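You operate a simulated robot arm through the tools that you are given. There is no shell and no other tool.

The job below is to be done with a simulated robot arm. You get a single attempt, and the scene is never put back.

Task
Slide both links in the yellow box to the number on the job tag.
Fine: main switch off first; shut the box and switch on again. Where these are worked on the way, their far stop is far enough and under half their travel is too little: main switch.

Only the result counts: the job must be done as asked and must still hold three seconds after the hand-in. Knocking over, shifting, dropping, spilling or breaking anything else fails it.

Robot
A 7-joint arm with a two-finger parallel gripper, fixed in place. Base frame: the origin is at the foot of the arm, x ahead of it, y to its left, z up. Units: m, rad, N and s.
Its first joint turns from -2.897 to 2.897 rad. Payload 4.4 kg.
The TCP is the grasp point between the finger pads, 0.023 m short of the fingertips. In the tool frame z runs along the fingers and y along their closing line. The gripper opens to 0.094 m. The fingers are 0.038 m wide and 0.01 m thick; the gripper's body (0.054 by 0.096 m) begins 0.039 m behind the TCP.
Orientation is told as [roll, pitch, yaw] about the base's x, y, z axes, in that order, counted from this pose: with the fingers straight down and closing along the base's y, the tool's x points along the base's -x, its y along +y and its z along -z.

Tools
- The arm moves only by the tool jog_arm. Its argument "steps" is one flat list of numbers, 7 for each row, row after row: the turn, a rotation vector about the tool's x, y, z in rad, then the shift along the tool's x, y, z in m, then the opening in per cent of the stroke, from 0 (shut) to 100 (fully open). In form: [ax, ay, az, dx, dy, dz, fingers, ax, ay, az, dx, dy, dz, fingers, ...]. A call has 1 to 20 rows; each row is the pose to reach, as a shift and turn from the pose commanded when the call began, along the tool's axes at that moment. Rows are played at 5 a second. More than 0.05 m and 0.15 rad between two rows, or a gripper value outside its range, and nothing of the call is played. Where a pose cannot be reached the arm comes as near as it can. A force on the tool above 90 N (or 10 N above the force at the start of the call, whichever is more), or a blocked arm, ends the call early, and 0.2 s more pass. The fingers move at their own pace (about 0.072 m/s each) and stop on an object; they squeeze with about 29 N. The grip force told is the motor's: it shows also when the fingers shut on nothing. Time passes only in rows, and 0.2 s behind the last, so rows that repeat a pose let the fingers close. It gives the time, the measured TCP pose, the force on the tool (base axes), the opening and the grip force at its end, in the units of the frame above (readings bear some noise), with the torque about the TCP (base axes, N m) and any sound that the robot's microphone picked up, and new pictures: "pictures" is both (left out), scene, wrist or none.
- Cameras (640 x 400 px; columns grow to the right, rows downward): "scene" is fixed at [0.2211, 0.4983, 1.9199]; the picture's right is [-0.41, -0.91, 0.00], its down [-0.56, 0.25, -0.79] and it looks along [0.72, -0.33, -0.61] (base axes); focal length 311 px, centre (320, 200). "wrist" rides on the gripper at [0.086, 0.016, -0.074] in the tool frame; the picture's right is [-0.18, 0.98, 0.00], its down [-0.58, -0.11, -0.81] and it looks along [-0.79, -0.15, 0.59] (tool axes); focal length 243 px, centre (320, 200). There is no depth. A picture from a camera that has moved, and an enlarged one, comes with that camera's place and axes in the base frame and with its lens.
- zoom(camera, box): a new picture of the part [left, top, right, bottom] of that camera's present view, enlarged. It takes no simulated time.
- finish_job(): hands the job in; it is judged then, once.

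Nothing tells you positions but the pictures and the camera data. Unless the task says otherwise, let go and move clear before handing in.

The tools are called as a command line: name --argument value ..., lists and objects as JSON in quotes. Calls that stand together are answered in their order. jog_arm: Moves the arm, as the interface text tells. Its arguments: {"type":"object","properties":{"steps":{"type":"array"},"pictures":{"type":"string","enum":["both","scene","wrist","none"]}},"required":["steps"]} The other tools are called the same way: zoom (camera, box) takes an enlarged picture of a part of a camera's view; finish_job () hands the job in.

At the start:

```text
t: 0.0
position: [0.6449, -0.008, 1.6374]
ee_rot: [-0.001, 0.0, 0.0]
force: [-0.3, -0.3, 0.4]
moment: [-0.02, 0.03, 0.01]
finger_gap: 0.0942
grasp_force: 0.0
```

scene: 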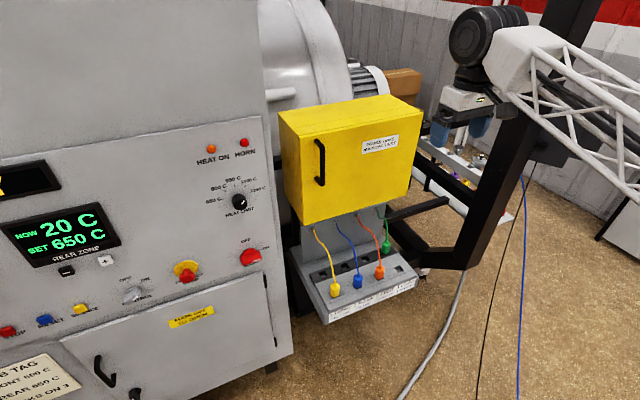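
wrist: 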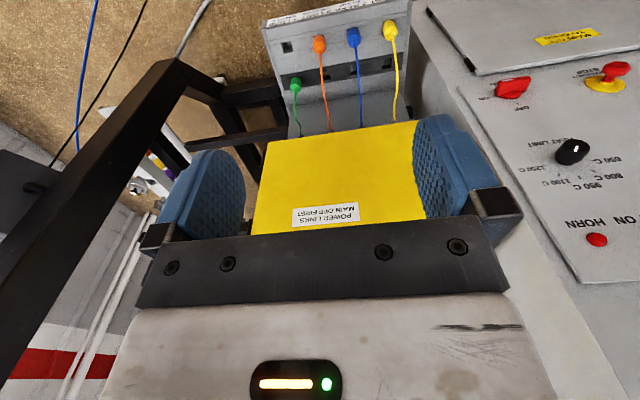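

I see a furnace panel at left with a red OFF/ON switch, a job tag, and a yellow box with a black handle. I'll zoom in on these before moving.

zoom --camera "scene" --box '[0, 340, 120, 400]'

zoom --camera "scene" --box '[160, 220, 300, 310]'

zoom --camera "scene" --box '[270, 80, 440, 330]'

zoom --camera "wrist" --box '[440, 0, 640, 260]'

zoom --camera "scene" --box '[0, 130, 300, 330]'

```text
5.33 times, centred on (60, 370) of scene
camera zoom: at [0.2211, 0.4983, 1.9199], right [-0.41, -0.91, 0.0], down [-0.56, 0.25, -0.79], along [0.72, -0.33, -0.61], focal length 1657 px, centre (1707, -707)
```

zoom: 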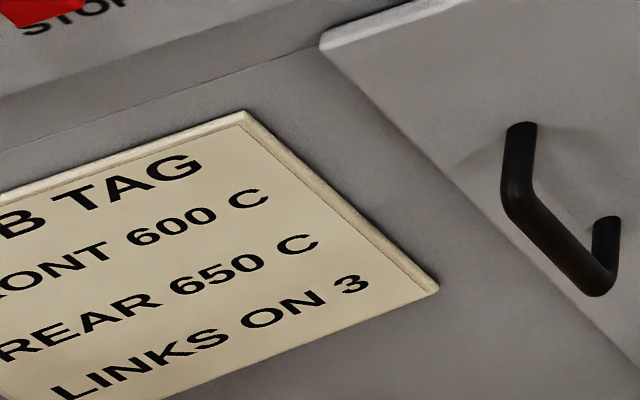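

```text
4.44 times, centred on (230, 265) of scene
camera zoom: at [0.2211, 0.4983, 1.9199], right [-0.41, -0.91, 0.0], down [-0.56, 0.25, -0.79], along [0.72, -0.33, -0.61], focal length 1381 px, centre (720, -89)
```

zoom: 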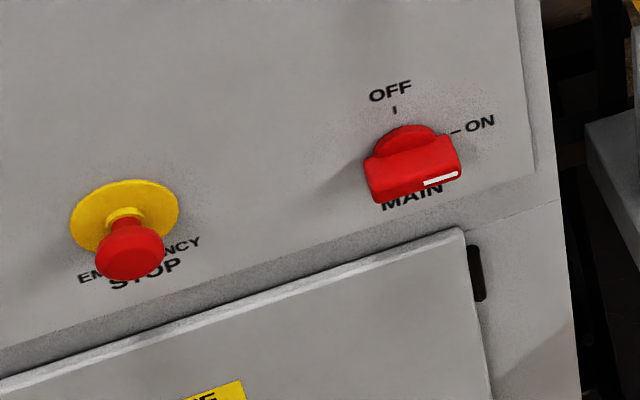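

```text
1.60 times, centred on (355, 205) of scene
camera zoom: at [0.2211, 0.4983, 1.9199], right [-0.41, -0.91, 0.0], down [-0.56, 0.25, -0.79], along [0.72, -0.33, -0.61], focal length 497 px, centre (264, 192)
```

zoom: 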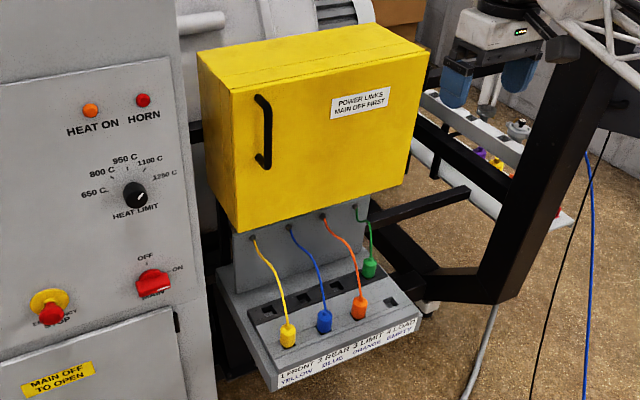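

```text
1.54 times, centred on (540, 130) of wrist
camera zoom: at [0.5572, 0.0074, 1.7116], right [0.18, 0.98, 0.0], down [0.58, -0.11, 0.81], along [0.79, -0.15, -0.59], focal length 373 px, centre (-18, 308)
```

zoom: 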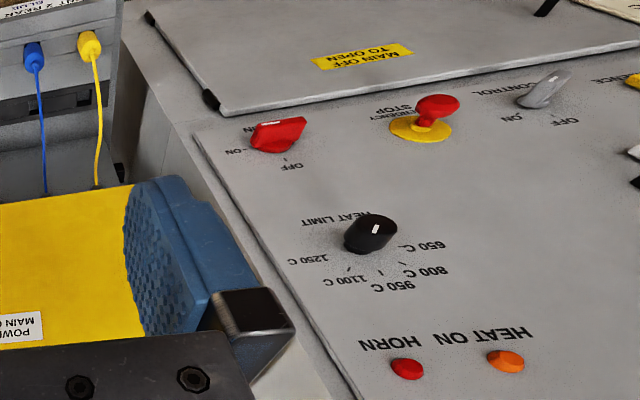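

```text
2.00 times, centred on (150, 230) of scene
camera zoom: at [0.2211, 0.4983, 1.9199], right [-0.41, -0.91, 0.0], down [-0.56, 0.25, -0.79], along [0.72, -0.33, -0.61], focal length 621 px, centre (660, 140)
```

zoom: 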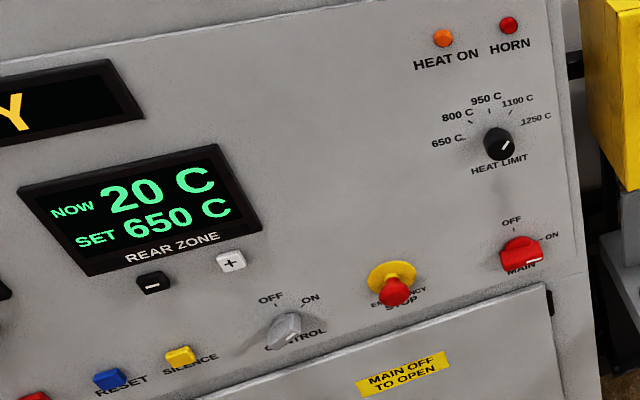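

The tag says "LINKS ON 3", and the main switch is now on ON, around (0.96, 0.42, 1.13). The yellow box front is at x≈0.98. I'll look closer at the box, handle and hinges.

zoom --camera "scene" --box '[270, 85, 430, 185]'

zoom --camera "scene" --box '[280, 180, 430, 330]'

zoom --camera "scene" --box '[215, 230, 280, 280]'

```text
4.00 times, centred on (350, 135) of scene
camera zoom: at [0.2211, 0.4983, 1.9199], right [-0.41, -0.91, 0.0], down [-0.56, 0.25, -0.79], along [0.72, -0.33, -0.61], focal length 1243 px, centre (200, 460)
```

zoom: 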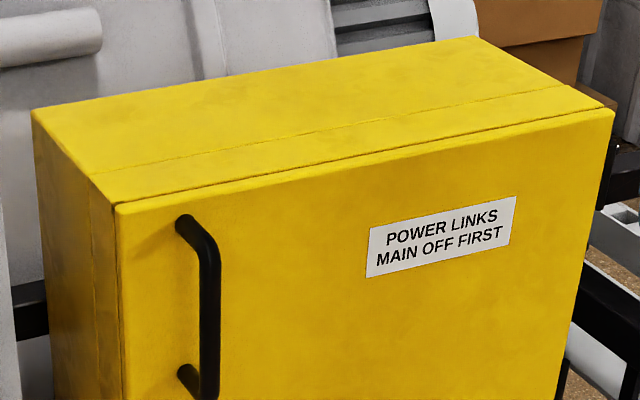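

```text
2.67 times, centred on (355, 255) of scene
camera zoom: at [0.2211, 0.4983, 1.9199], right [-0.41, -0.91, 0.0], down [-0.56, 0.25, -0.79], along [0.72, -0.33, -0.61], focal length 828 px, centre (227, 53)
```

zoom: 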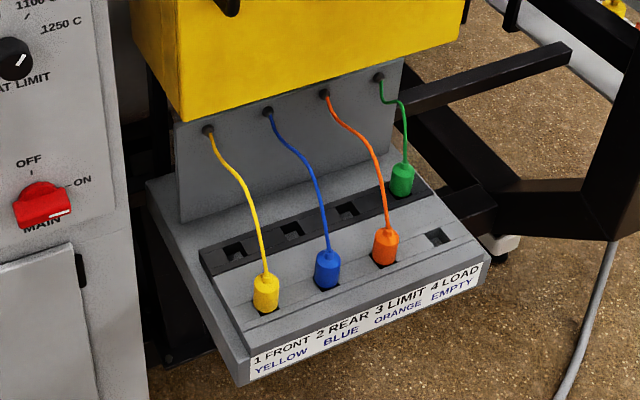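

```text
8.00 times, centred on (248, 255) of scene
camera zoom: at [0.2211, 0.4983, 1.9199], right [-0.41, -0.91, 0.0], down [-0.56, 0.25, -0.79], along [0.72, -0.33, -0.61], focal length 2485 px, centre (900, -240)
```

zoom: 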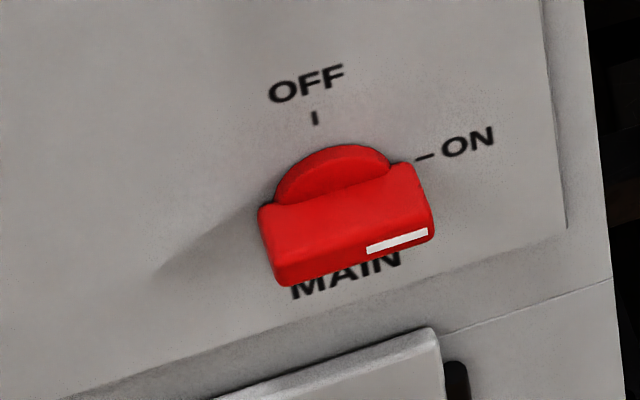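

The switch bar lies horizontally at about (0.95–0.985, y 0.42, z 1.126). The door handle is a vertical bar at x≈0.932, y≈0.17, z 1.37–1.50, so the hinge should be on the right edge. First I'll point the gripper forward (+x) in free space and move toward the switch side.

jog_arm --steps '[0, -0.1428, 0, 0, 0.0273, 0.0273, 60, 0, -0.2856, 0, 0, 0.0545, 0.0545, 60, 0, -0.4284, 0, 0, 0.0818, 0.0818, 60, 0, -0.5712, 0, 0, 0.1091, 0.1091, 60, 0, -0.714, 0, 0, 0.1364, 0.1364, 60, 0, -0.8568, 0, 0, 0.1636, 0.1636, 60, 0, -0.9996, 0, 0, 0.1909, 0.1909, 60, 0, -1.1424, 0, 0, 0.2182, 0.2182, 60, 0, -1.2852, 0, 0, 0.2455, 0.2455, 60, 0, -1.428, 0, 0, 0.2727, 0.2727, 60, 0, -1.5708, 0, 0, 0.3, 0.3, 60]'

```text
t: 2.4
position: [0.6434, 0.2919, 1.3367]
ee_rot: [2.621, -1.568, -2.619]
force: [0.4, -0.5, -0.1]
moment: [0.02, -0.05, 0.01]
finger_gap: 0.0564
grasp_force: 0.1
camera wrist: at [0.5694, 0.3085, 1.2511], right [0.0, 0.98, 0.19], down [-0.81, -0.11, 0.58], along [0.59, -0.15, 0.79], focal length 243 px, centre (320, 200)
```

scene: 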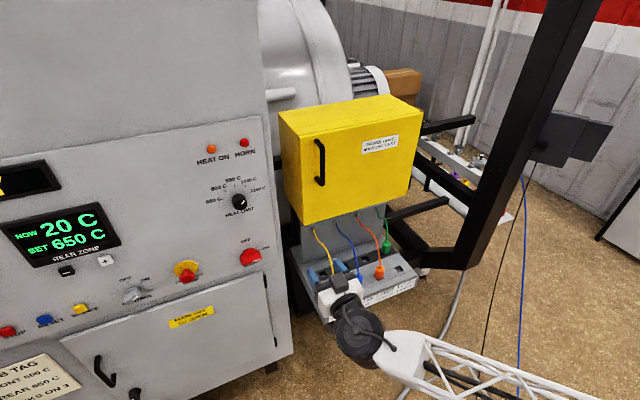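
wrist: 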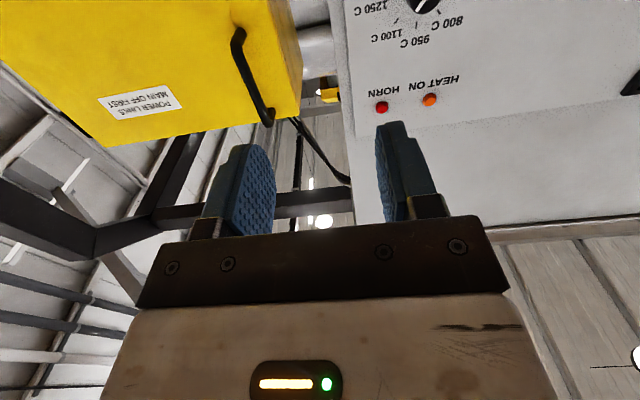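

The tool now points forward. Next I'll roll it 90° so the fingers close vertically, and go in front of the main switch.

jog_arm --steps '[0, 0, 0.1428, 0.0192, 0.0116, 0.0182, 60, 0, 0, 0.2856, 0.0384, 0.0233, 0.0364, 60, 0, 0, 0.4284, 0.0575, 0.0349, 0.0545, 60, 0, 0, 0.5712, 0.0767, 0.0465, 0.0727, 60, 0, 0, 0.714, 0.0959, 0.0582, 0.0909, 60, 0, 0, 0.8568, 0.1151, 0.0698, 0.1091, 60, 0, 0, 0.9996, 0.1343, 0.0815, 0.1273, 60, 0, 0, 1.1424, 0.1535, 0.0931, 0.1455, 60, 0, 0, 1.2852, 0.1726, 0.1047, 0.1636, 60, 0, 0, 1.428, 0.1918, 0.1164, 0.1818, 60, 0, 0, 1.5708, 0.211, 0.128, 0.2, 60]'

```text
t: 4.8
position: [0.9001, 0.4414, 1.2534]
ee_rot: [1.425, -0.08, -1.556]
force: [1.3, -0.9, 1.1]
moment: [0.0, 0.03, 0.0]
finger_gap: 0.0563
grasp_force: 0.1
out of reach, approached as far as the arm can: row 7, 8, 9, 10, 11
camera wrist: at [0.8267, 0.5284, 1.2729], right [0.14, -0.1, 0.98], down [-0.81, -0.59, 0.06], along [0.57, -0.8, -0.17], focal length 243 px, centre (320, 200)
```

scene: 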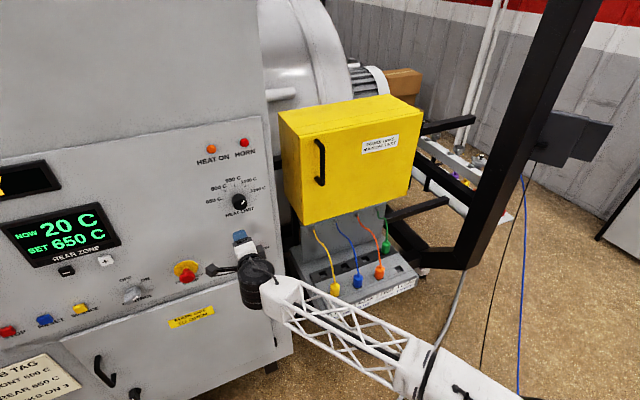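
wrist: 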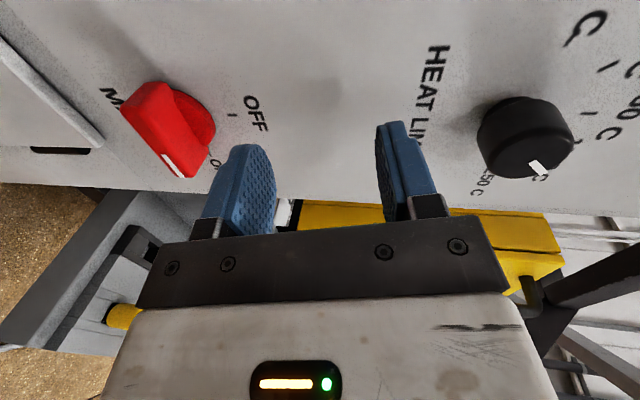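

The arm couldn't quite reach that pose: it stopped at z≈1.25, in front of the panel with nothing touched. I'll back off along the tool and roll back to see which orientations are reachable.

jog_arm --steps '[0, 0, -0.1428, 0, 0, -0.01, 60, 0, 0, -0.2856, 0, 0, -0.02, 60, 0, 0, -0.4284, 0, 0, -0.03, 60, 0, 0, -0.5712, 0, 0, -0.04, 60, 0, 0, -0.714, 0, 0, -0.05, 60, 0, 0, -0.8568, 0, 0, -0.06, 60, 0, 0, -0.9996, 0, 0, -0.07, 60, 0, 0, -1.1424, 0, 0, -0.08, 60, 0, 0, -1.2852, 0, 0, -0.09, 60, 0, 0, -1.428, 0, 0, -0.1, 60, 0, 0, -1.5708, 0, 0, -0.1, 60]'

```text
t: 7.2
position: [0.801, 0.4405, 1.269]
ee_rot: [-0.515, -1.4, 0.524]
force: [-0.3, -0.8, -0.2]
moment: [0.0, 0.02, 0.01]
finger_gap: 0.0563
grasp_force: 0.1
camera wrist: at [0.7139, 0.4488, 1.192], right [0.01, 0.99, 0.1], down [-0.71, -0.06, 0.7], along [0.7, -0.08, 0.71], focal length 243 px, centre (320, 200)
```

scene: 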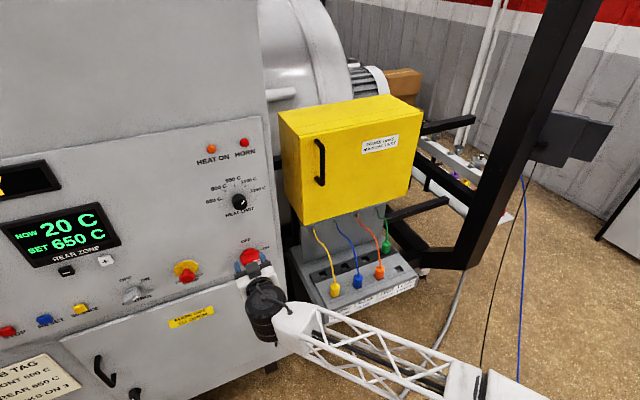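
wrist: 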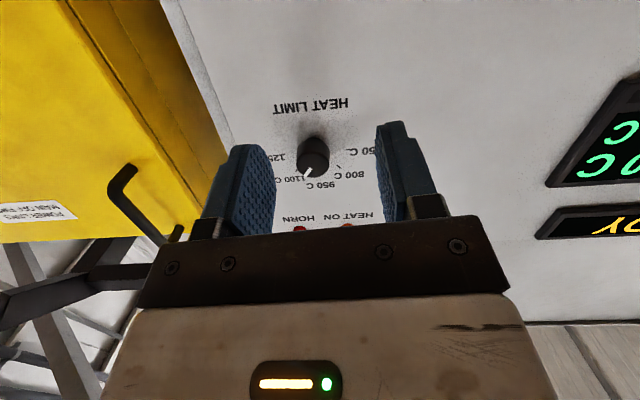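

Commanded poses clamp to where the arm got. The tool is now at (0.80, 0.44, 1.27), tilted slightly down. I'll level it and lower toward the switch height to probe reach at this roll.

jog_arm --steps '[0, -0.037, 0.0215, 0.035, -0.002, 0.005, 60, 0, -0.074, 0.043, 0.07, -0.004, 0.01, 60, 0, -0.111, 0.0645, 0.105, -0.006, 0.015, 60, 0, -0.148, 0.086, 0.1395, -0.008, 0.0207, 60]'

```text
t: 8.2
position: [0.801, 0.4211, 1.1278]
ee_rot: [1.976, -1.565, -1.971]
force: [-0.4, 0.6, 0.0]
moment: [0.0, 0.01, -0.04]
finger_gap: 0.0566
grasp_force: 0.0
camera wrist: at [0.7269, 0.4367, 1.0407], right [-0.01, 0.98, 0.19], down [-0.81, -0.12, 0.58], along [0.59, -0.15, 0.79], focal length 243 px, centre (320, 200)
```

scene: 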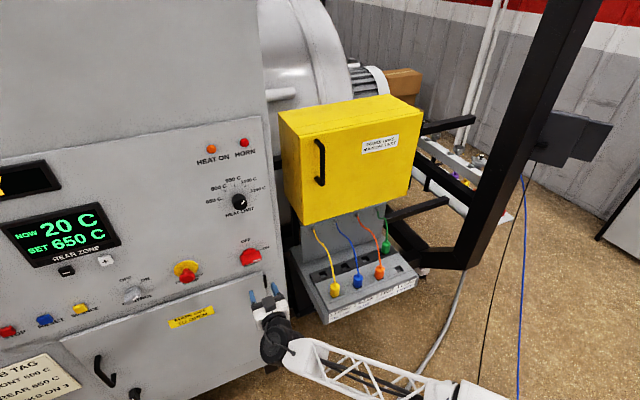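
wrist: 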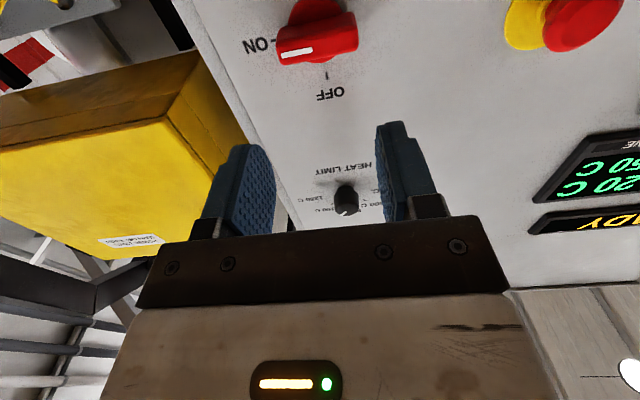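

Roll 0 at switch height is reachable. I'll try rolling +90° in place here.

jog_arm --steps '[0, 0, 0.1428, 0, 0, 0, 60, 0, 0, 0.2856, 0, 0, 0, 60, 0, 0, 0.4284, 0, 0, 0, 60, 0, 0, 0.5712, 0, 0, 0, 60, 0, 0, 0.714, 0, 0, 0, 60, 0, 0, 0.8568, 0, 0, 0, 60, 0, 0, 0.9996, 0, 0, 0, 60, 0, 0, 1.1424, 0, 0, 0, 60, 0, 0, 1.2852, 0, 0, 0, 60, 0, 0, 1.428, 0, 0, 0, 60, 0, 0, 1.5708, 0, 0, 0, 60]'

```text
t: 10.6
position: [0.8458, 0.4415, 1.2569]
ee_rot: [1.415, -0.118, -1.547]
force: [0.4, -0.8, 0.1]
moment: [0.01, -0.03, 0.01]
finger_gap: 0.0564
grasp_force: 0.0
out of reach, approached as far as the arm can: row 6, 7, 8, 9, 10, 11
camera wrist: at [0.7718, 0.5279, 1.2754], right [0.15, -0.07, 0.99], down [-0.8, -0.6, 0.08], along [0.58, -0.8, -0.14], focal length 243 px, centre (320, 200)
```

scene: 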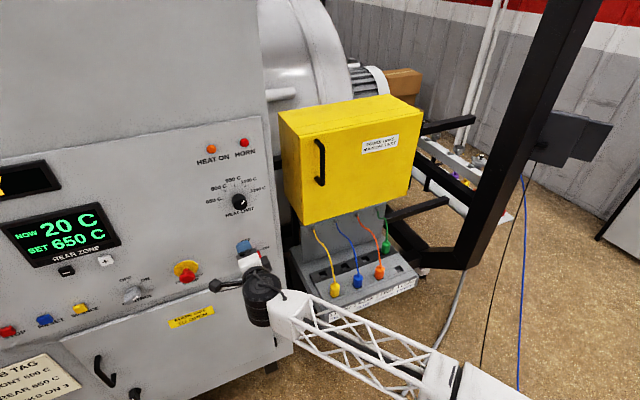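
wrist: 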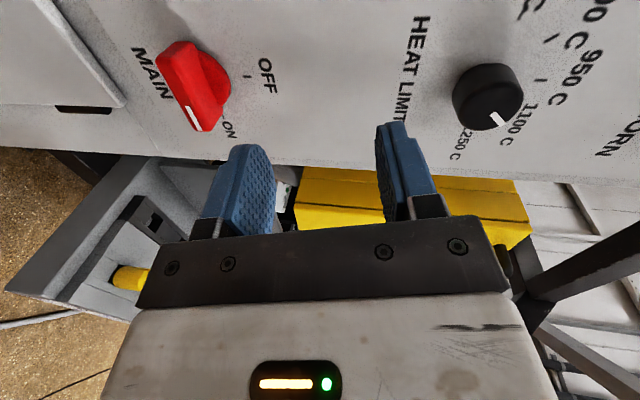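

The roll is limited to about +0.75 rad here, so the other way (negative roll) should be free. I'll go back and then try −90°.

jog_arm --steps '[0, 0, -0.1428, 0, 0, -0.005, 60, 0, 0, -0.2856, 0, 0, -0.01, 60, 0, 0, -0.4284, 0, 0, -0.015, 60, 0, 0, -0.5712, 0, 0, -0.02, 60, 0, 0, -0.714, 0, 0, -0.025, 60, 0, 0, -0.8568, 0, 0, -0.03, 60, 0, 0, -0.9996, 0, 0, -0.035, 60, 0, 0, -1.1424, 0, 0, -0.04, 60, 0, 0, -1.2852, 0, 0, -0.045, 60, 0, 0, -1.428, 0, 0, -0.045, 60, 0, 0, -1.5708, 0, 0, -0.045, 60]' --pictures "none"

jog_arm --steps '[0, -0.037, 0.0215, 0.035, -0.002, 0.005, 60, 0, -0.074, 0.043, 0.07, -0.004, 0.01, 60, 0, -0.111, 0.0645, 0.105, -0.006, 0.015, 60, 0, -0.148, 0.086, 0.1275, -0.008, 0.0207, 60]' --pictures "none"

jog_arm --steps '[0, 0, -0.1428, 0, 0, 0, 60, 0, 0, -0.2856, 0, 0, 0, 60, 0, 0, -0.4284, 0, 0, 0, 60, 0, 0, -0.5712, 0, 0, 0, 60, 0, 0, -0.714, 0, 0, 0, 60, 0, 0, -0.8568, 0, 0, 0, 60, 0, 0, -0.9996, 0, 0, 0, 60, 0, 0, -1.1424, 0, 0, 0, 60, 0, 0, -1.2852, 0, 0, 0, 60, 0, 0, -1.428, 0, 0, 0, 60, 0, 0, -1.5708, 0, 0, 0, 60]'

```text
t: 13.0
position: [0.8014, 0.4419, 1.2653]
ee_rot: [-0.672, -1.376, 0.688]
force: [0.8, -0.7, -0.3]
moment: [-0.01, 0.0, 0.0]
finger_gap: 0.0563
grasp_force: 0.1
```

```text
t: 14.0
position: [0.8027, 0.4177, 1.1378]
ee_rot: [-1.448, -1.538, 1.467]
force: [-0.1, -0.6, 0.2]
moment: [0.01, -0.02, 0.02]
finger_gap: 0.0566
grasp_force: 0.0
```

```text
t: 16.4
position: [0.8025, 0.4175, 1.1384]
ee_rot: [-1.566, 0.035, 1.587]
force: [0.0, -0.3, 0.7]
moment: [-0.01, 0.0, 0.05]
finger_gap: 0.0565
grasp_force: 0.0
camera wrist: at [0.7298, 0.3297, 1.1244], right [-0.01, 0.15, -0.99], down [-0.82, 0.57, 0.09], along [0.58, 0.81, 0.12], focal length 243 px, centre (320, 200)
```

scene: 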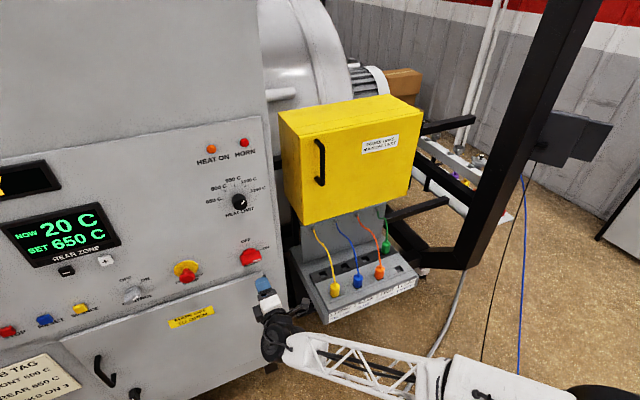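
wrist: 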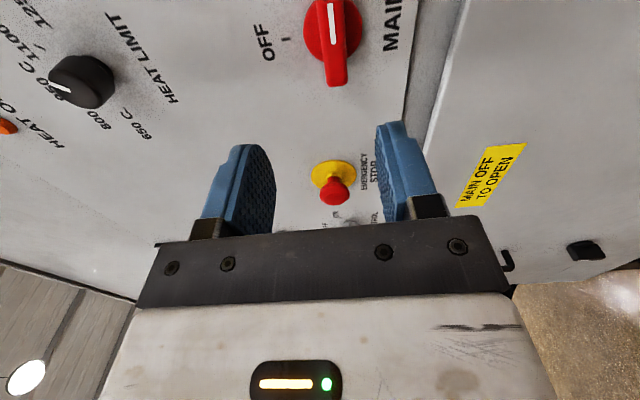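

Roll −90° works. I'll zoom on the knob through the wrist camera for precise alignment.

zoom --camera "wrist" --box '[250, 0, 410, 100]'

zoom --camera "scene" --box '[220, 230, 300, 310]'

```text
4.00 times, centred on (330, 50) of wrist
camera zoom: at [0.7298, 0.3297, 1.1244], right [-0.01, 0.15, -0.99], down [-0.82, 0.57, 0.09], along [0.58, 0.81, 0.12], focal length 970 px, centre (280, 800)
```

zoom: 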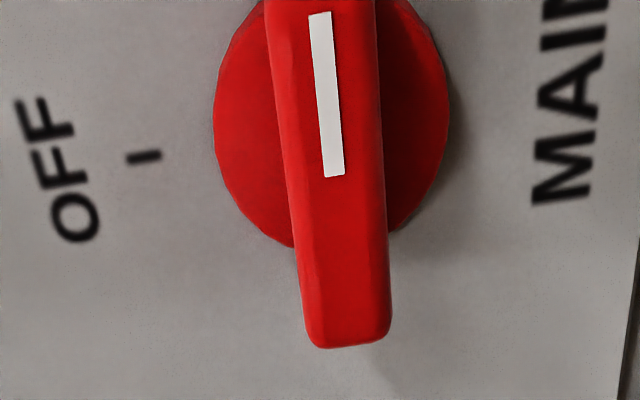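

```text
5.00 times, centred on (260, 270) of scene
camera zoom: at [0.2211, 0.4983, 1.9199], right [-0.41, -0.91, 0.0], down [-0.56, 0.25, -0.79], along [0.72, -0.33, -0.61], focal length 1553 px, centre (620, -150)
```

zoom: 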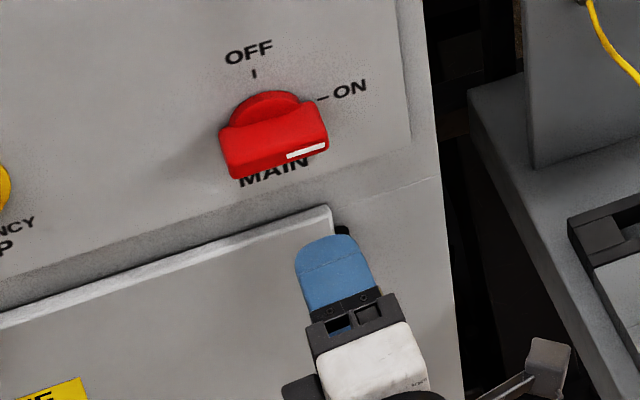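

The bar is about 0.02 m thick, centred at z≈1.127, y≈0.42, front at x≈0.948. I'll move in with the fingers straddling it.

jog_arm --steps '[0, 0, 0, 0, 0.003, 0.036, 60, 0, 0, 0, 0, 0.006, 0.072, 60, 0, 0, 0, 0, 0.0103, 0.105, 60, 0, 0, 0, 0, 0.0103, 0.125, 60, 0, 0, 0, 0, 0.0103, 0.1425, 60]'

```text
t: 17.6
position: [0.9473, 0.4217, 1.1275]
ee_rot: [-1.566, 0.032, 1.589]
force: [-0.1, 0.2, -0.7]
moment: [0.03, 0.01, 0.0]
finger_gap: 0.0566
grasp_force: 0.0
camera wrist: at [0.8726, 0.3323, 1.114], right [-0.01, 0.15, -0.99], down [-0.82, 0.57, 0.09], along [0.58, 0.81, 0.12], focal length 243 px, centre (320, 200)
```

scene: 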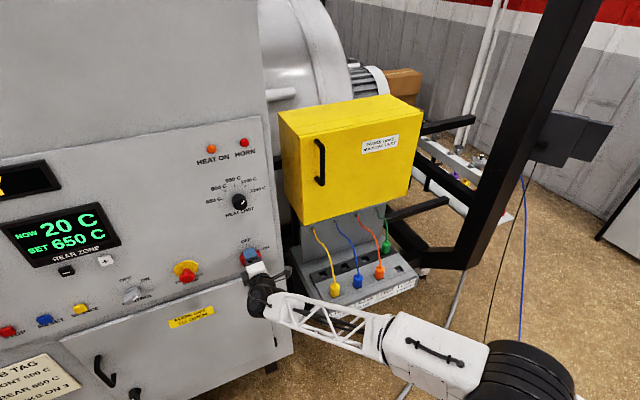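
wrist: 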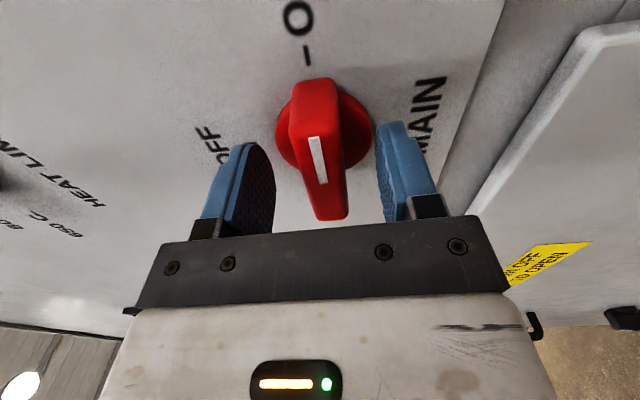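

The bar is between the fingers. Closing, then turning −90° about the tool axis toward OFF.

jog_arm --steps '[0, 0, 0, 0, 0, 0, 0, 0, 0, 0, 0, 0, 0, 0, 0, 0, 0, 0, 0, 0, 0, 0, 0, -0.131, 0, 0, 0, 0, 0, 0, -0.262, 0, 0, 0, 0, 0, 0, -0.393, 0, 0, 0, 0, 0, 0, -0.524, 0, 0, 0, 0, 0, 0, -0.654, 0, 0, 0, 0, 0, 0, -0.785, 0, 0, 0, 0, 0, 0, -0.916, 0, 0, 0, 0, 0, 0, -1.047, 0, 0, 0, 0, 0, 0, -1.178, 0, 0, 0, 0, 0, 0, -1.309, 0, 0, 0, 0, 0, 0, -1.44, 0, 0, 0, 0, 0, 0, -1.571, 0, 0, 0, 0]'

```text
t: 20.8
position: [0.9473, 0.4205, 1.126]
ee_rot: [1.417, 1.538, -1.711]
force: [6.5, -20.3, -27.9]
moment: [1.79, 0.86, -1.45]
finger_gap: 0.0203
grasp_force: 44.7
camera wrist: at [0.8722, 0.4051, 1.2142], right [0.02, -0.99, -0.15], down [-0.81, 0.08, -0.58], along [0.59, 0.13, -0.8], focal length 243 px, centre (320, 200)
```

scene: 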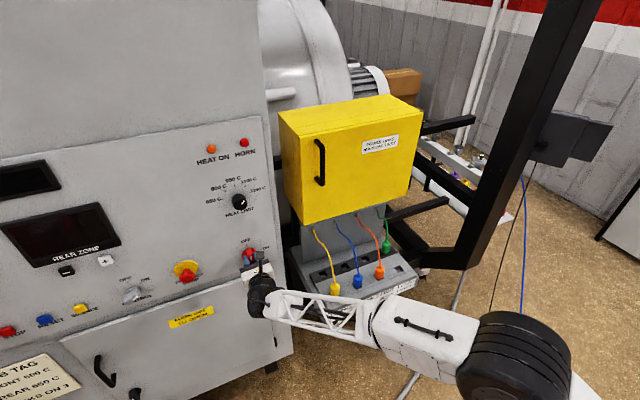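
wrist: 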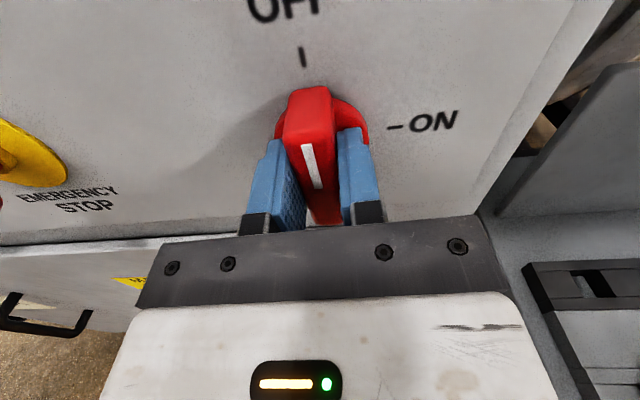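

The panel displays went dark and the switch now points to OFF. I'll release, back away, and move in front of the box handle at about (0.93, 0.17, 1.435).

jog_arm --steps '[0, 0, 0, 0, 0, 0, 60, 0, 0, 0, 0, 0, 0, 60, 0, 0, 0, 0, 0, -0.04, 60, 0, 0, 0, 0, 0, -0.08, 60, 0, 0, 0, 0, 0, -0.12, 60, 0, 0, 0, 0, 0, -0.15, 60, 0, 0, 0, 0.033, 0.029, -0.15, 60, 0, 0, 0, 0.067, 0.058, -0.15, 60, 0, 0, 0, 0.1, 0.087, -0.15, 60, 0, 0, 0, 0.133, 0.116, -0.15, 60, 0, 0, 0, 0.167, 0.145, -0.15, 60, 0, 0, 0, 0.2, 0.174, -0.15, 60, 0, 0, 0, 0.233, 0.203, -0.15, 60, 0, 0, 0, 0.267, 0.232, -0.15, 60, 0, 0, 0, 0.3, 0.261, -0.15, 60]'

```text
t: 24.0
position: [0.8014, 0.1663, 1.4358]
ee_rot: [1.395, 1.538, -1.731]
force: [0.2, -0.7, -0.6]
moment: [0.0, -0.05, 0.04]
finger_gap: 0.0565
grasp_force: 0.1
camera wrist: at [0.7271, 0.1523, 1.5235], right [0.02, -0.99, -0.15], down [-0.81, 0.07, -0.58], along [0.58, 0.13, -0.8], focal length 243 px, centre (320, 200)
```

scene: 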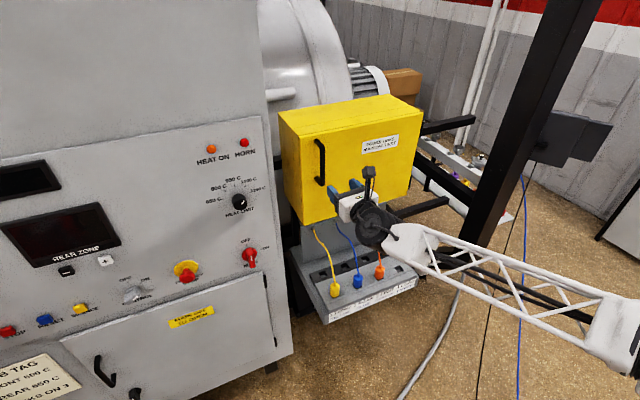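
wrist: 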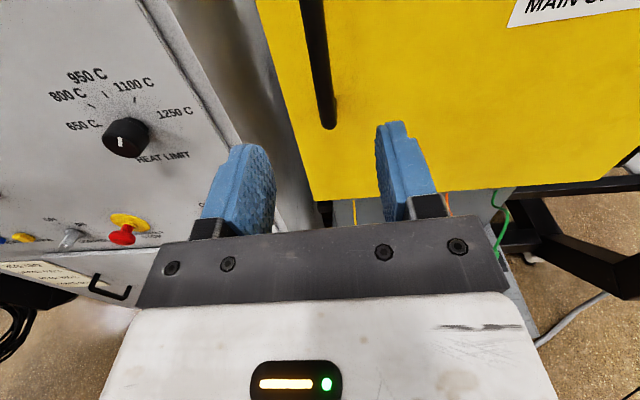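

The handle bar lines up at y≈0.170. I'll move in and grip it.

jog_arm --steps '[0, 0, 0, 0, -0.004, 0.04, 60, 0, 0, 0, 0, -0.004, 0.08, 60, 0, 0, 0, 0, -0.004, 0.11, 60, 0, 0, 0, 0, -0.004, 0.13, 60, 0, 0, 0, 0, -0.004, 0.13, 0, 0, 0, 0, 0, -0.004, 0.13, 0, 0, 0, 0, 0, -0.004, 0.13, 0]'

```text
t: 25.6
position: [0.9317, 0.1702, 1.4367]
ee_rot: [1.436, 1.538, -1.691]
force: [1.1, -62.8, 0.9]
moment: [1.77, -0.12, 0.06]
finger_gap: 0.0165
grasp_force: 45.0
camera wrist: at [0.8575, 0.1554, 1.5232], right [0.01, -0.99, -0.15], down [-0.81, 0.08, -0.58], along [0.59, 0.13, -0.8], focal length 243 px, centre (320, 200)
```

scene: 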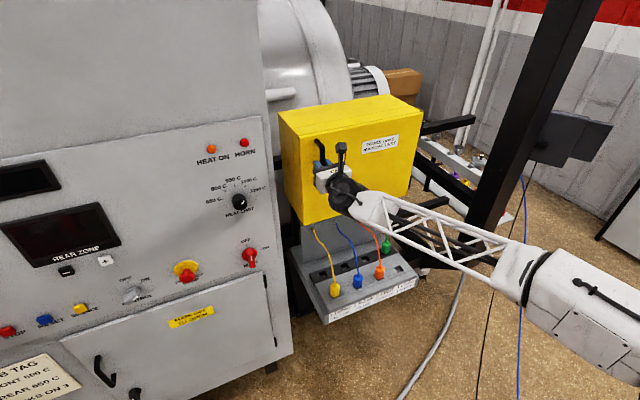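
wrist: 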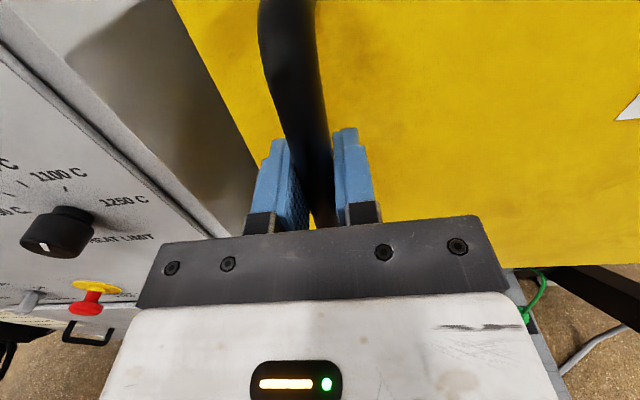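

Gripped (0.0165 m bar), with some sideways load from a few mm of offset. I'll relieve that and pull the door along its arc to about 20°, assuming a hinge at (0.98, −0.21).

jog_arm --steps '[0, 0, 0, 0, 0.003, 0, 0, 0.0436, 0, 0, -0.0001, 0.0055, -0.0166, 0, 0.0873, 0, 0, -0.0002, 0.0084, -0.0332, 0, 0.131, 0, 0, -0.0003, 0.0121, -0.0495, 0, 0.1745, 0, 0, -0.0004, 0.0164, -0.0658, 0, 0.218, 0, 0, -0.0006, 0.0217, -0.0817, 0, 0.262, 0, 0, -0.0008, 0.0274, -0.0976, 0, 0.305, 0, 0, -0.001, 0.034, -0.113, 0, 0.349, 0, 0, -0.0012, 0.0411, -0.1282, 0]'

```text
t: 27.2
position: [0.8472, 0.1497, 1.4029]
ee_rot: [0.408, 1.513, -2.445]
force: [-8.5, 24.7, 3.8]
moment: [1.69, 0.45, 0.08]
finger_gap: 0.0163
grasp_force: 45.0
stopped in row 8: the force on the tool passed its limit at 166 N (the readings are from after the stop); the commanded pose is now the measured one
camera wrist: at [0.7838, 0.1165, 1.493], right [0.27, -0.95, -0.16], down [-0.83, -0.15, -0.54], along [0.49, 0.28, -0.83], focal length 243 px, centre (320, 200)
```

scene: 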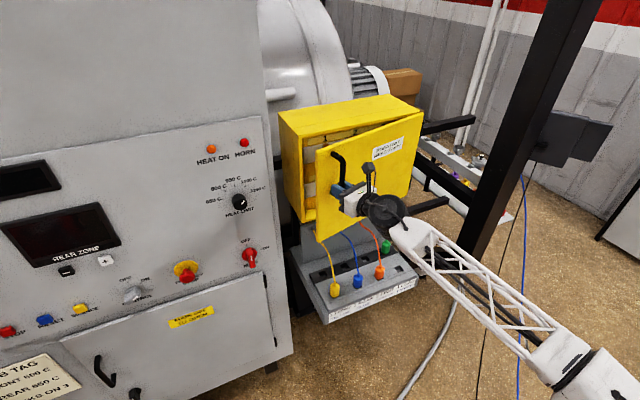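
wrist: 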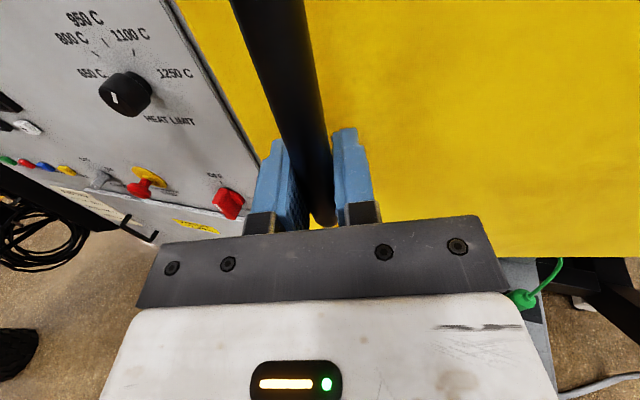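

The door is open about 13° and still held, but the fingers slid down the bar with a force spike, probably from the arm reconfiguring. I'll loosen the grip, move back up to mid-handle and level the tool.

jog_arm --steps '[0, 0, 0, 0, 0, 0, 40, 0, 0, 0, 0, 0, 0, 40, 0, 0.025, 0, 0.01, 0, 0, 40, 0, 0.053, 0, 0.02, 0, 0, 40, 0, 0.053, 0, 0.032, 0, 0, 40]'

```text
t: 28.4
position: [0.8493, 0.1496, 1.4349]
ee_rot: [1.531, 1.548, -1.325]
force: [-0.2, -0.1, -1.1]
moment: [0.03, 0.0, 0.0]
finger_gap: 0.0378
grasp_force: 0.2
camera wrist: at [0.7816, 0.1149, 1.5207], right [0.28, -0.95, -0.16], down [-0.8, -0.14, -0.58], along [0.53, 0.29, -0.8], focal length 243 px, centre (320, 200)
```

scene: 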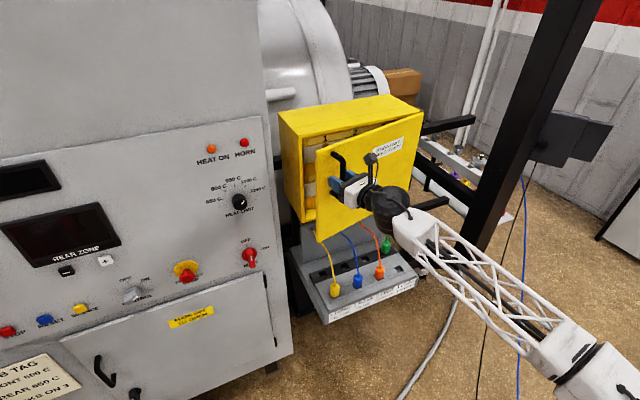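
wrist: 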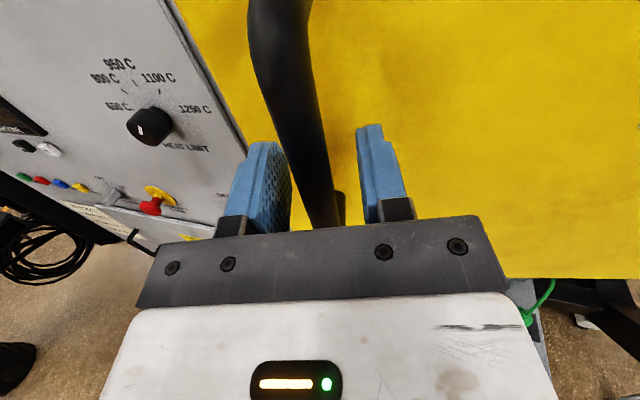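

The door stays put at about 13° and the forces are nil. I'll check how the bar is centred between the fingers.

zoom --camera "wrist" --box '[220, 110, 420, 235]'

zoom --camera "scene" --box '[270, 85, 430, 245]'

```text
3.20 times, centred on (320, 172) of wrist
camera zoom: at [0.7816, 0.1149, 1.5207], right [0.28, -0.95, -0.16], down [-0.8, -0.14, -0.58], along [0.53, 0.29, -0.8], focal length 776 px, centre (320, 288)
```

zoom: 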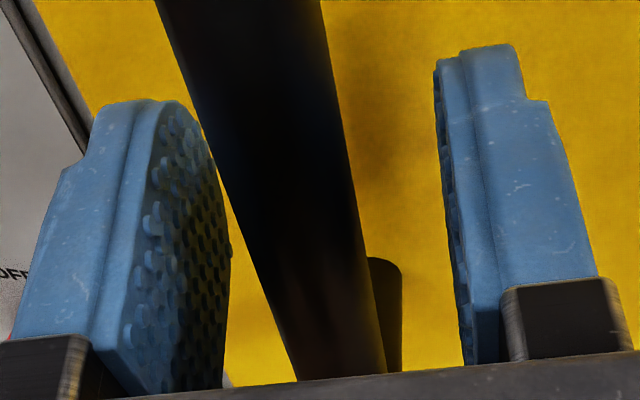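

```text
2.50 times, centred on (350, 165) of scene
camera zoom: at [0.2211, 0.4983, 1.9199], right [-0.41, -0.91, 0.0], down [-0.56, 0.25, -0.79], along [0.72, -0.33, -0.61], focal length 777 px, centre (245, 288)
```

zoom: 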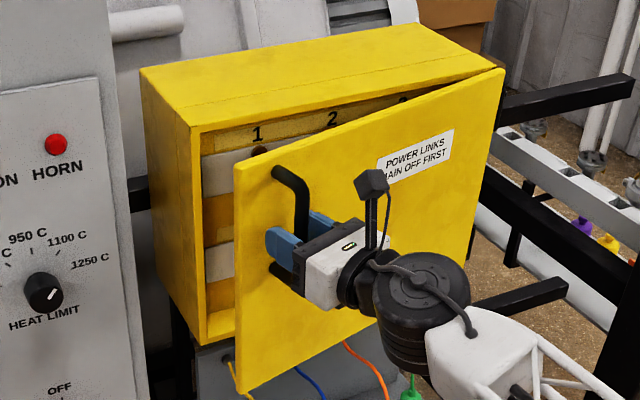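

The bar sits about 2.5 mm to one side. Inside I can see a "1 2 3" scale and two horizontal white link rows. I'll re-grip centred and check the force.

jog_arm --steps '[0, 0, 0, 0, -0.0025, 0, 40, 0, 0, 0, 0, -0.0025, 0, 0, 0, 0, 0, 0, -0.0025, 0, 0, 0, 0, 0, 0, -0.0025, 0, 0]' --pictures "none"

```text
t: 29.4
position: [0.8498, 0.1507, 1.4329]
ee_rot: [1.514, 1.548, -1.341]
force: [12.6, -33.7, -0.3]
moment: [1.73, 0.41, 0.09]
finger_gap: 0.0166
grasp_force: 45.4
```

Some lateral and roll load remains. I'll trim roll by +0.023 rad and shift 1.5 mm to relax it.

jog_arm --steps '[0, 0, 0.012, 0, 0.0007, 0, 0, 0, 0, 0.023, 0, 0.0015, 0, 0]' --pictures "none"

```text
t: 30.0
position: [0.8492, 0.1507, 1.4336]
ee_rot: [0.532, 1.568, -2.318]
force: [9.3, -23.6, -2.6]
moment: [0.1, 0.34, 0.13]
finger_gap: 0.0155
grasp_force: 44.9
```

The roll load is gone. Now pulling further along the arc in a small chunk, with a bit more lateral relief.

jog_arm --steps '[0, 0, 0, 0, 0.003, 0, 0, 0, 0, 0, 0, 0.004, -0.0134, 0, 0.02, 0, 0, 0, 0.0057, -0.0267, 0, 0.04, 0, 0, 0, 0.0078, -0.0401, 0, 0.06, 0, 0, 0, 0.0102, -0.0532, 0]' --pictures "scene"

```text
t: 31.2
position: [0.7994, 0.129, 1.4337]
ee_rot: [0.741, 1.57, -2.05]
force: [-38.1, 72.4, -13.5]
moment: [0.25, 0.0, -0.23]
finger_gap: 0.0157
grasp_force: 45.3
```

scene: 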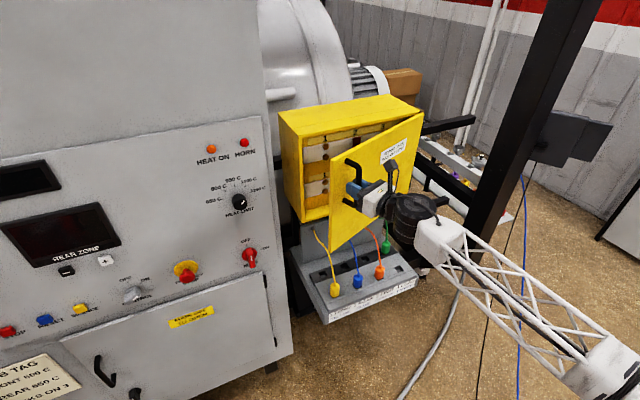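

The door is now about 21° open. Gripping fights the stiff hinge, so I'll let go and push the door from inside with the fingers pointing down through the gap. First I'll release, retreat and roll back in free space.

jog_arm --steps '[0, 0, 0, 0, 0, 0, 60, 0, 0, 0, 0, 0, 0, 60, 0, 0, 0, 0, 0, -0.04, 60, 0, 0, 0, 0, 0, -0.08, 60, 0, 0, 0.1428, 0.01, 0, -0.12, 30, 0, 0, 0.2856, 0.02, 0, -0.14, 0, 0, 0, 0.4284, 0.04, 0, -0.14, 0, 0, 0, 0.5712, 0.06, 0, -0.14, 0, 0, 0, 0.714, 0.08, 0, -0.14, 0, 0, 0, 0.8568, 0.1, 0, -0.14, 0, 0, 0, 0.9996, 0.12, 0, -0.14, 0, 0, 0, 1.1424, 0.14, 0, -0.14, 0, 0, 0, 1.2852, 0.16, 0, -0.14, 0, 0, 0, 1.428, 0.18, 0, -0.14, 0, 0, 0, 1.5708, 0.2, 0, -0.14, 0]'

```text
t: 34.4
position: [0.6699, 0.0782, 1.6325]
ee_rot: [-1.57, 0.003, 1.915]
force: [0.7, 0.2, 0.6]
moment: [0.0, 0.02, -0.02]
finger_gap: 0.0001
grasp_force: 28.8
camera wrist: at [0.6287, -0.0287, 1.6168], right [-0.06, 0.17, -0.98], down [-0.96, 0.27, 0.11], along [0.29, 0.95, 0.15], focal length 243 px, centre (320, 200)
```

scene: 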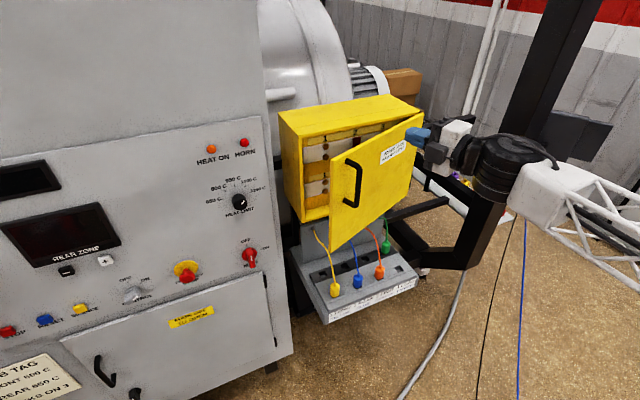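
wrist: 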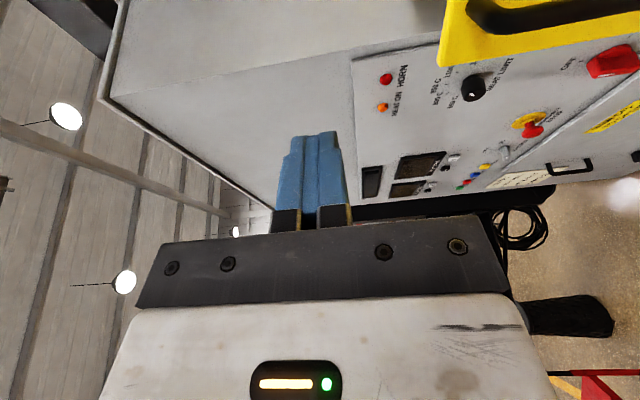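

The tool is clear above and in front of the box. I'll tip the fingers straight down and move over the gap between door and box, at about (0.91, 0.165), staying above the box top (z≈1.525).

jog_arm --steps '[-0.1428, 0, 0, 0, 0.001, 0.0234, 0, -0.2856, 0, 0, 0, 0.002, 0.0467, 0, -0.4284, 0, 0, 0, 0.003, 0.07, 0, -0.5712, 0, 0, 0, 0.004, 0.0934, 0, -0.714, 0, 0, 0, 0.005, 0.1168, 0, -0.8568, 0, 0, 0, 0.006, 0.14, 0, -0.9996, 0, 0, 0, 0.008, 0.1635, 0, -1.1424, 0, 0, 0, 0.009, 0.1869, 0, -1.2852, 0, 0, 0, 0.01, 0.21, 0, -1.428, 0, 0, 0, 0.011, 0.2336, 0, -1.5708, 0, 0, 0, 0.0125, 0.257, 0]'

```text
t: 37.0
position: [0.648, 0.1293, 1.8789]
ee_rot: [-0.389, -0.163, 1.997]
force: [-7.9, -0.7, 4.8]
moment: [-0.04, -0.43, -0.16]
finger_gap: 0.0
grasp_force: 28.8
out of reach, approached as far as the arm can: row 5, 6, 7, 8, 9, 10, 11
stopped in row 11: the arm was blocked; the commanded pose is now the measured one
camera wrist: at [0.6475, 0.0247, 1.9276], right [-0.93, -0.15, -0.34], down [-0.37, 0.32, 0.87], along [-0.03, 0.93, -0.36], focal length 243 px, centre (320, 200)
```

scene: 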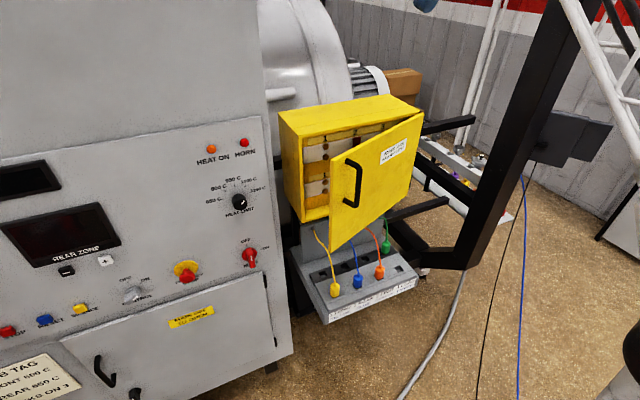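
wrist: 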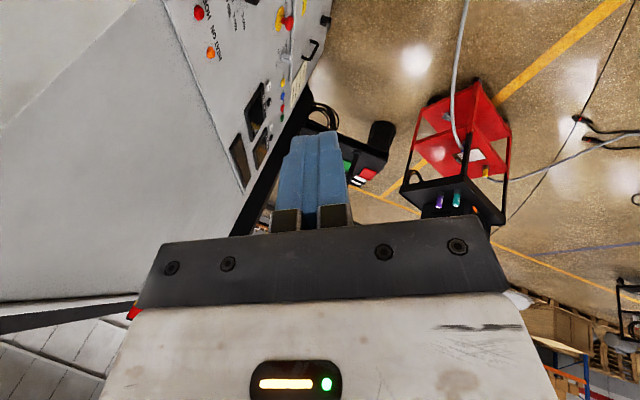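

The straight-down pose there is out of reach, and the arm ended high up without touching anything. Instead I'll go around to the left side with the tool horizontal and yawed toward −y, and push the door's free edge from inside. First to a free pose near (0.68, 0.36, 1.42).

jog_arm --steps '[0.0125, 0.1086, -0.0599, -0.0086, 0.005, 0.0355, 0, 0.0251, 0.2173, -0.1197, -0.0171, 0.01, 0.071, 0, 0.0376, 0.3259, -0.1796, -0.0257, 0.015, 0.1065, 0, 0.0501, 0.4346, -0.2394, -0.0343, 0.02, 0.142, 0, 0.0627, 0.5432, -0.2993, -0.0429, 0.025, 0.1775, 0, 0.0752, 0.6519, -0.3591, -0.0514, 0.03, 0.213, 0, 0.0878, 0.7605, -0.419, -0.06, 0.035, 0.2485, 0, 0.1003, 0.8691, -0.4789, -0.0686, 0.04, 0.284, 0, 0.1128, 0.9778, -0.5387, -0.0771, 0.045, 0.3195, 0, 0.1254, 1.0864, -0.5986, -0.0857, 0.05, 0.355, 0, 0.1379, 1.1951, -0.6584, -0.0943, 0.055, 0.3905, 0, 0.1504, 1.3037, -0.7183, -0.1029, 0.06, 0.426, 0, 0.163, 1.4124, -0.7781, -0.1114, 0.065, 0.4615, 0, 0.1755, 1.521, -0.838, -0.12, 0.07, 0.497, 0]'

```text
t: 40.0
position: [0.6858, 0.3623, 1.4077]
ee_rot: [0.514, 1.548, 3.134]
force: [-0.3, -0.6, 1.5]
moment: [0.03, 0.03, 0.06]
finger_gap: 0.0001
grasp_force: 28.9
out of reach, approached as far as the arm can: row 1, 2, 3, 4, 5, 6, 7, 8, 9, 10
camera wrist: at [0.6142, 0.3858, 1.4948], right [-0.49, -0.85, -0.17], down [-0.66, 0.5, -0.57], along [0.57, -0.16, -0.8], focal length 243 px, centre (320, 200)
```

scene: 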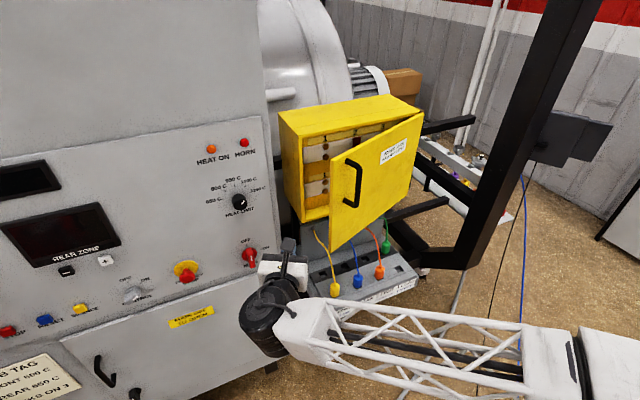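
wrist: 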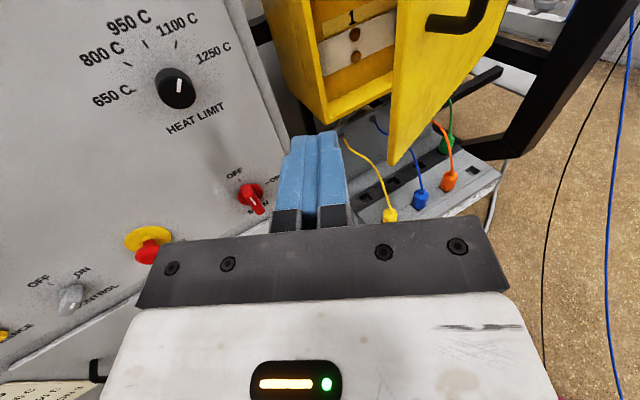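

I reached a good free pose with a clear view, and the door is still about 20° open. I'll slide the fingers into the gap behind the door's free edge.

jog_arm --steps '[0, 0, 0, 0, 0.005, 0.04, 0, 0, 0, 0, 0.001, 0.012, 0.08, 0, 0, 0, 0, 0.002, 0.022, 0.12, 0, 0, 0, 0, 0.003, 0.032, 0.16, 0, 0, 0, 0, 0.004, 0.042, 0.195, 0, 0, 0, 0, 0.005, 0.0494, 0.2227, 0]'

```text
t: 41.4
position: [0.8531, 0.2074, 1.4079]
ee_rot: [0.529, 1.554, -3.135]
force: [0.8, 0.4, 0.2]
moment: [0.01, 0.01, 0.05]
finger_gap: 0.0003
grasp_force: 29.3
camera wrist: at [0.7827, 0.2305, 1.4952], right [-0.49, -0.85, -0.18], down [-0.65, 0.5, -0.57], along [0.57, -0.17, -0.8], focal length 243 px, centre (320, 200)
```

scene: 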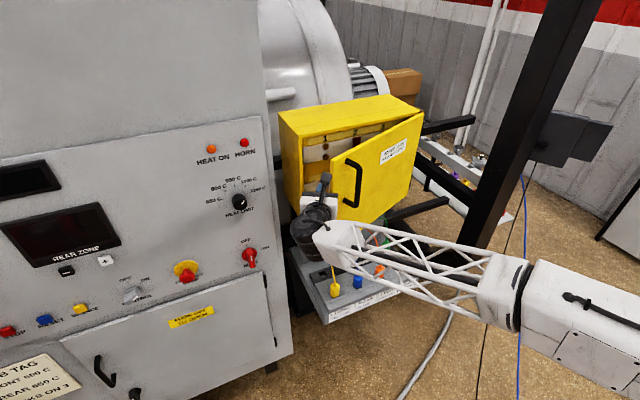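
wrist: 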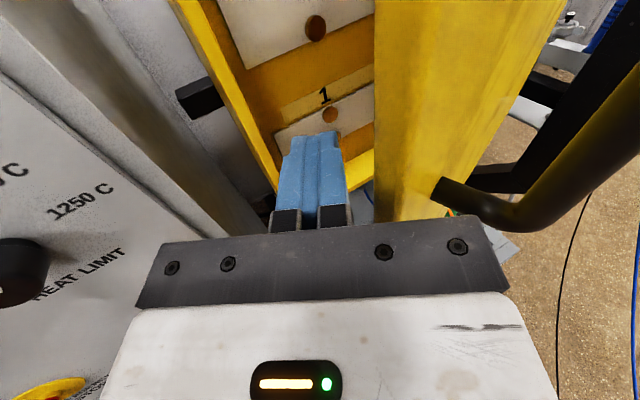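

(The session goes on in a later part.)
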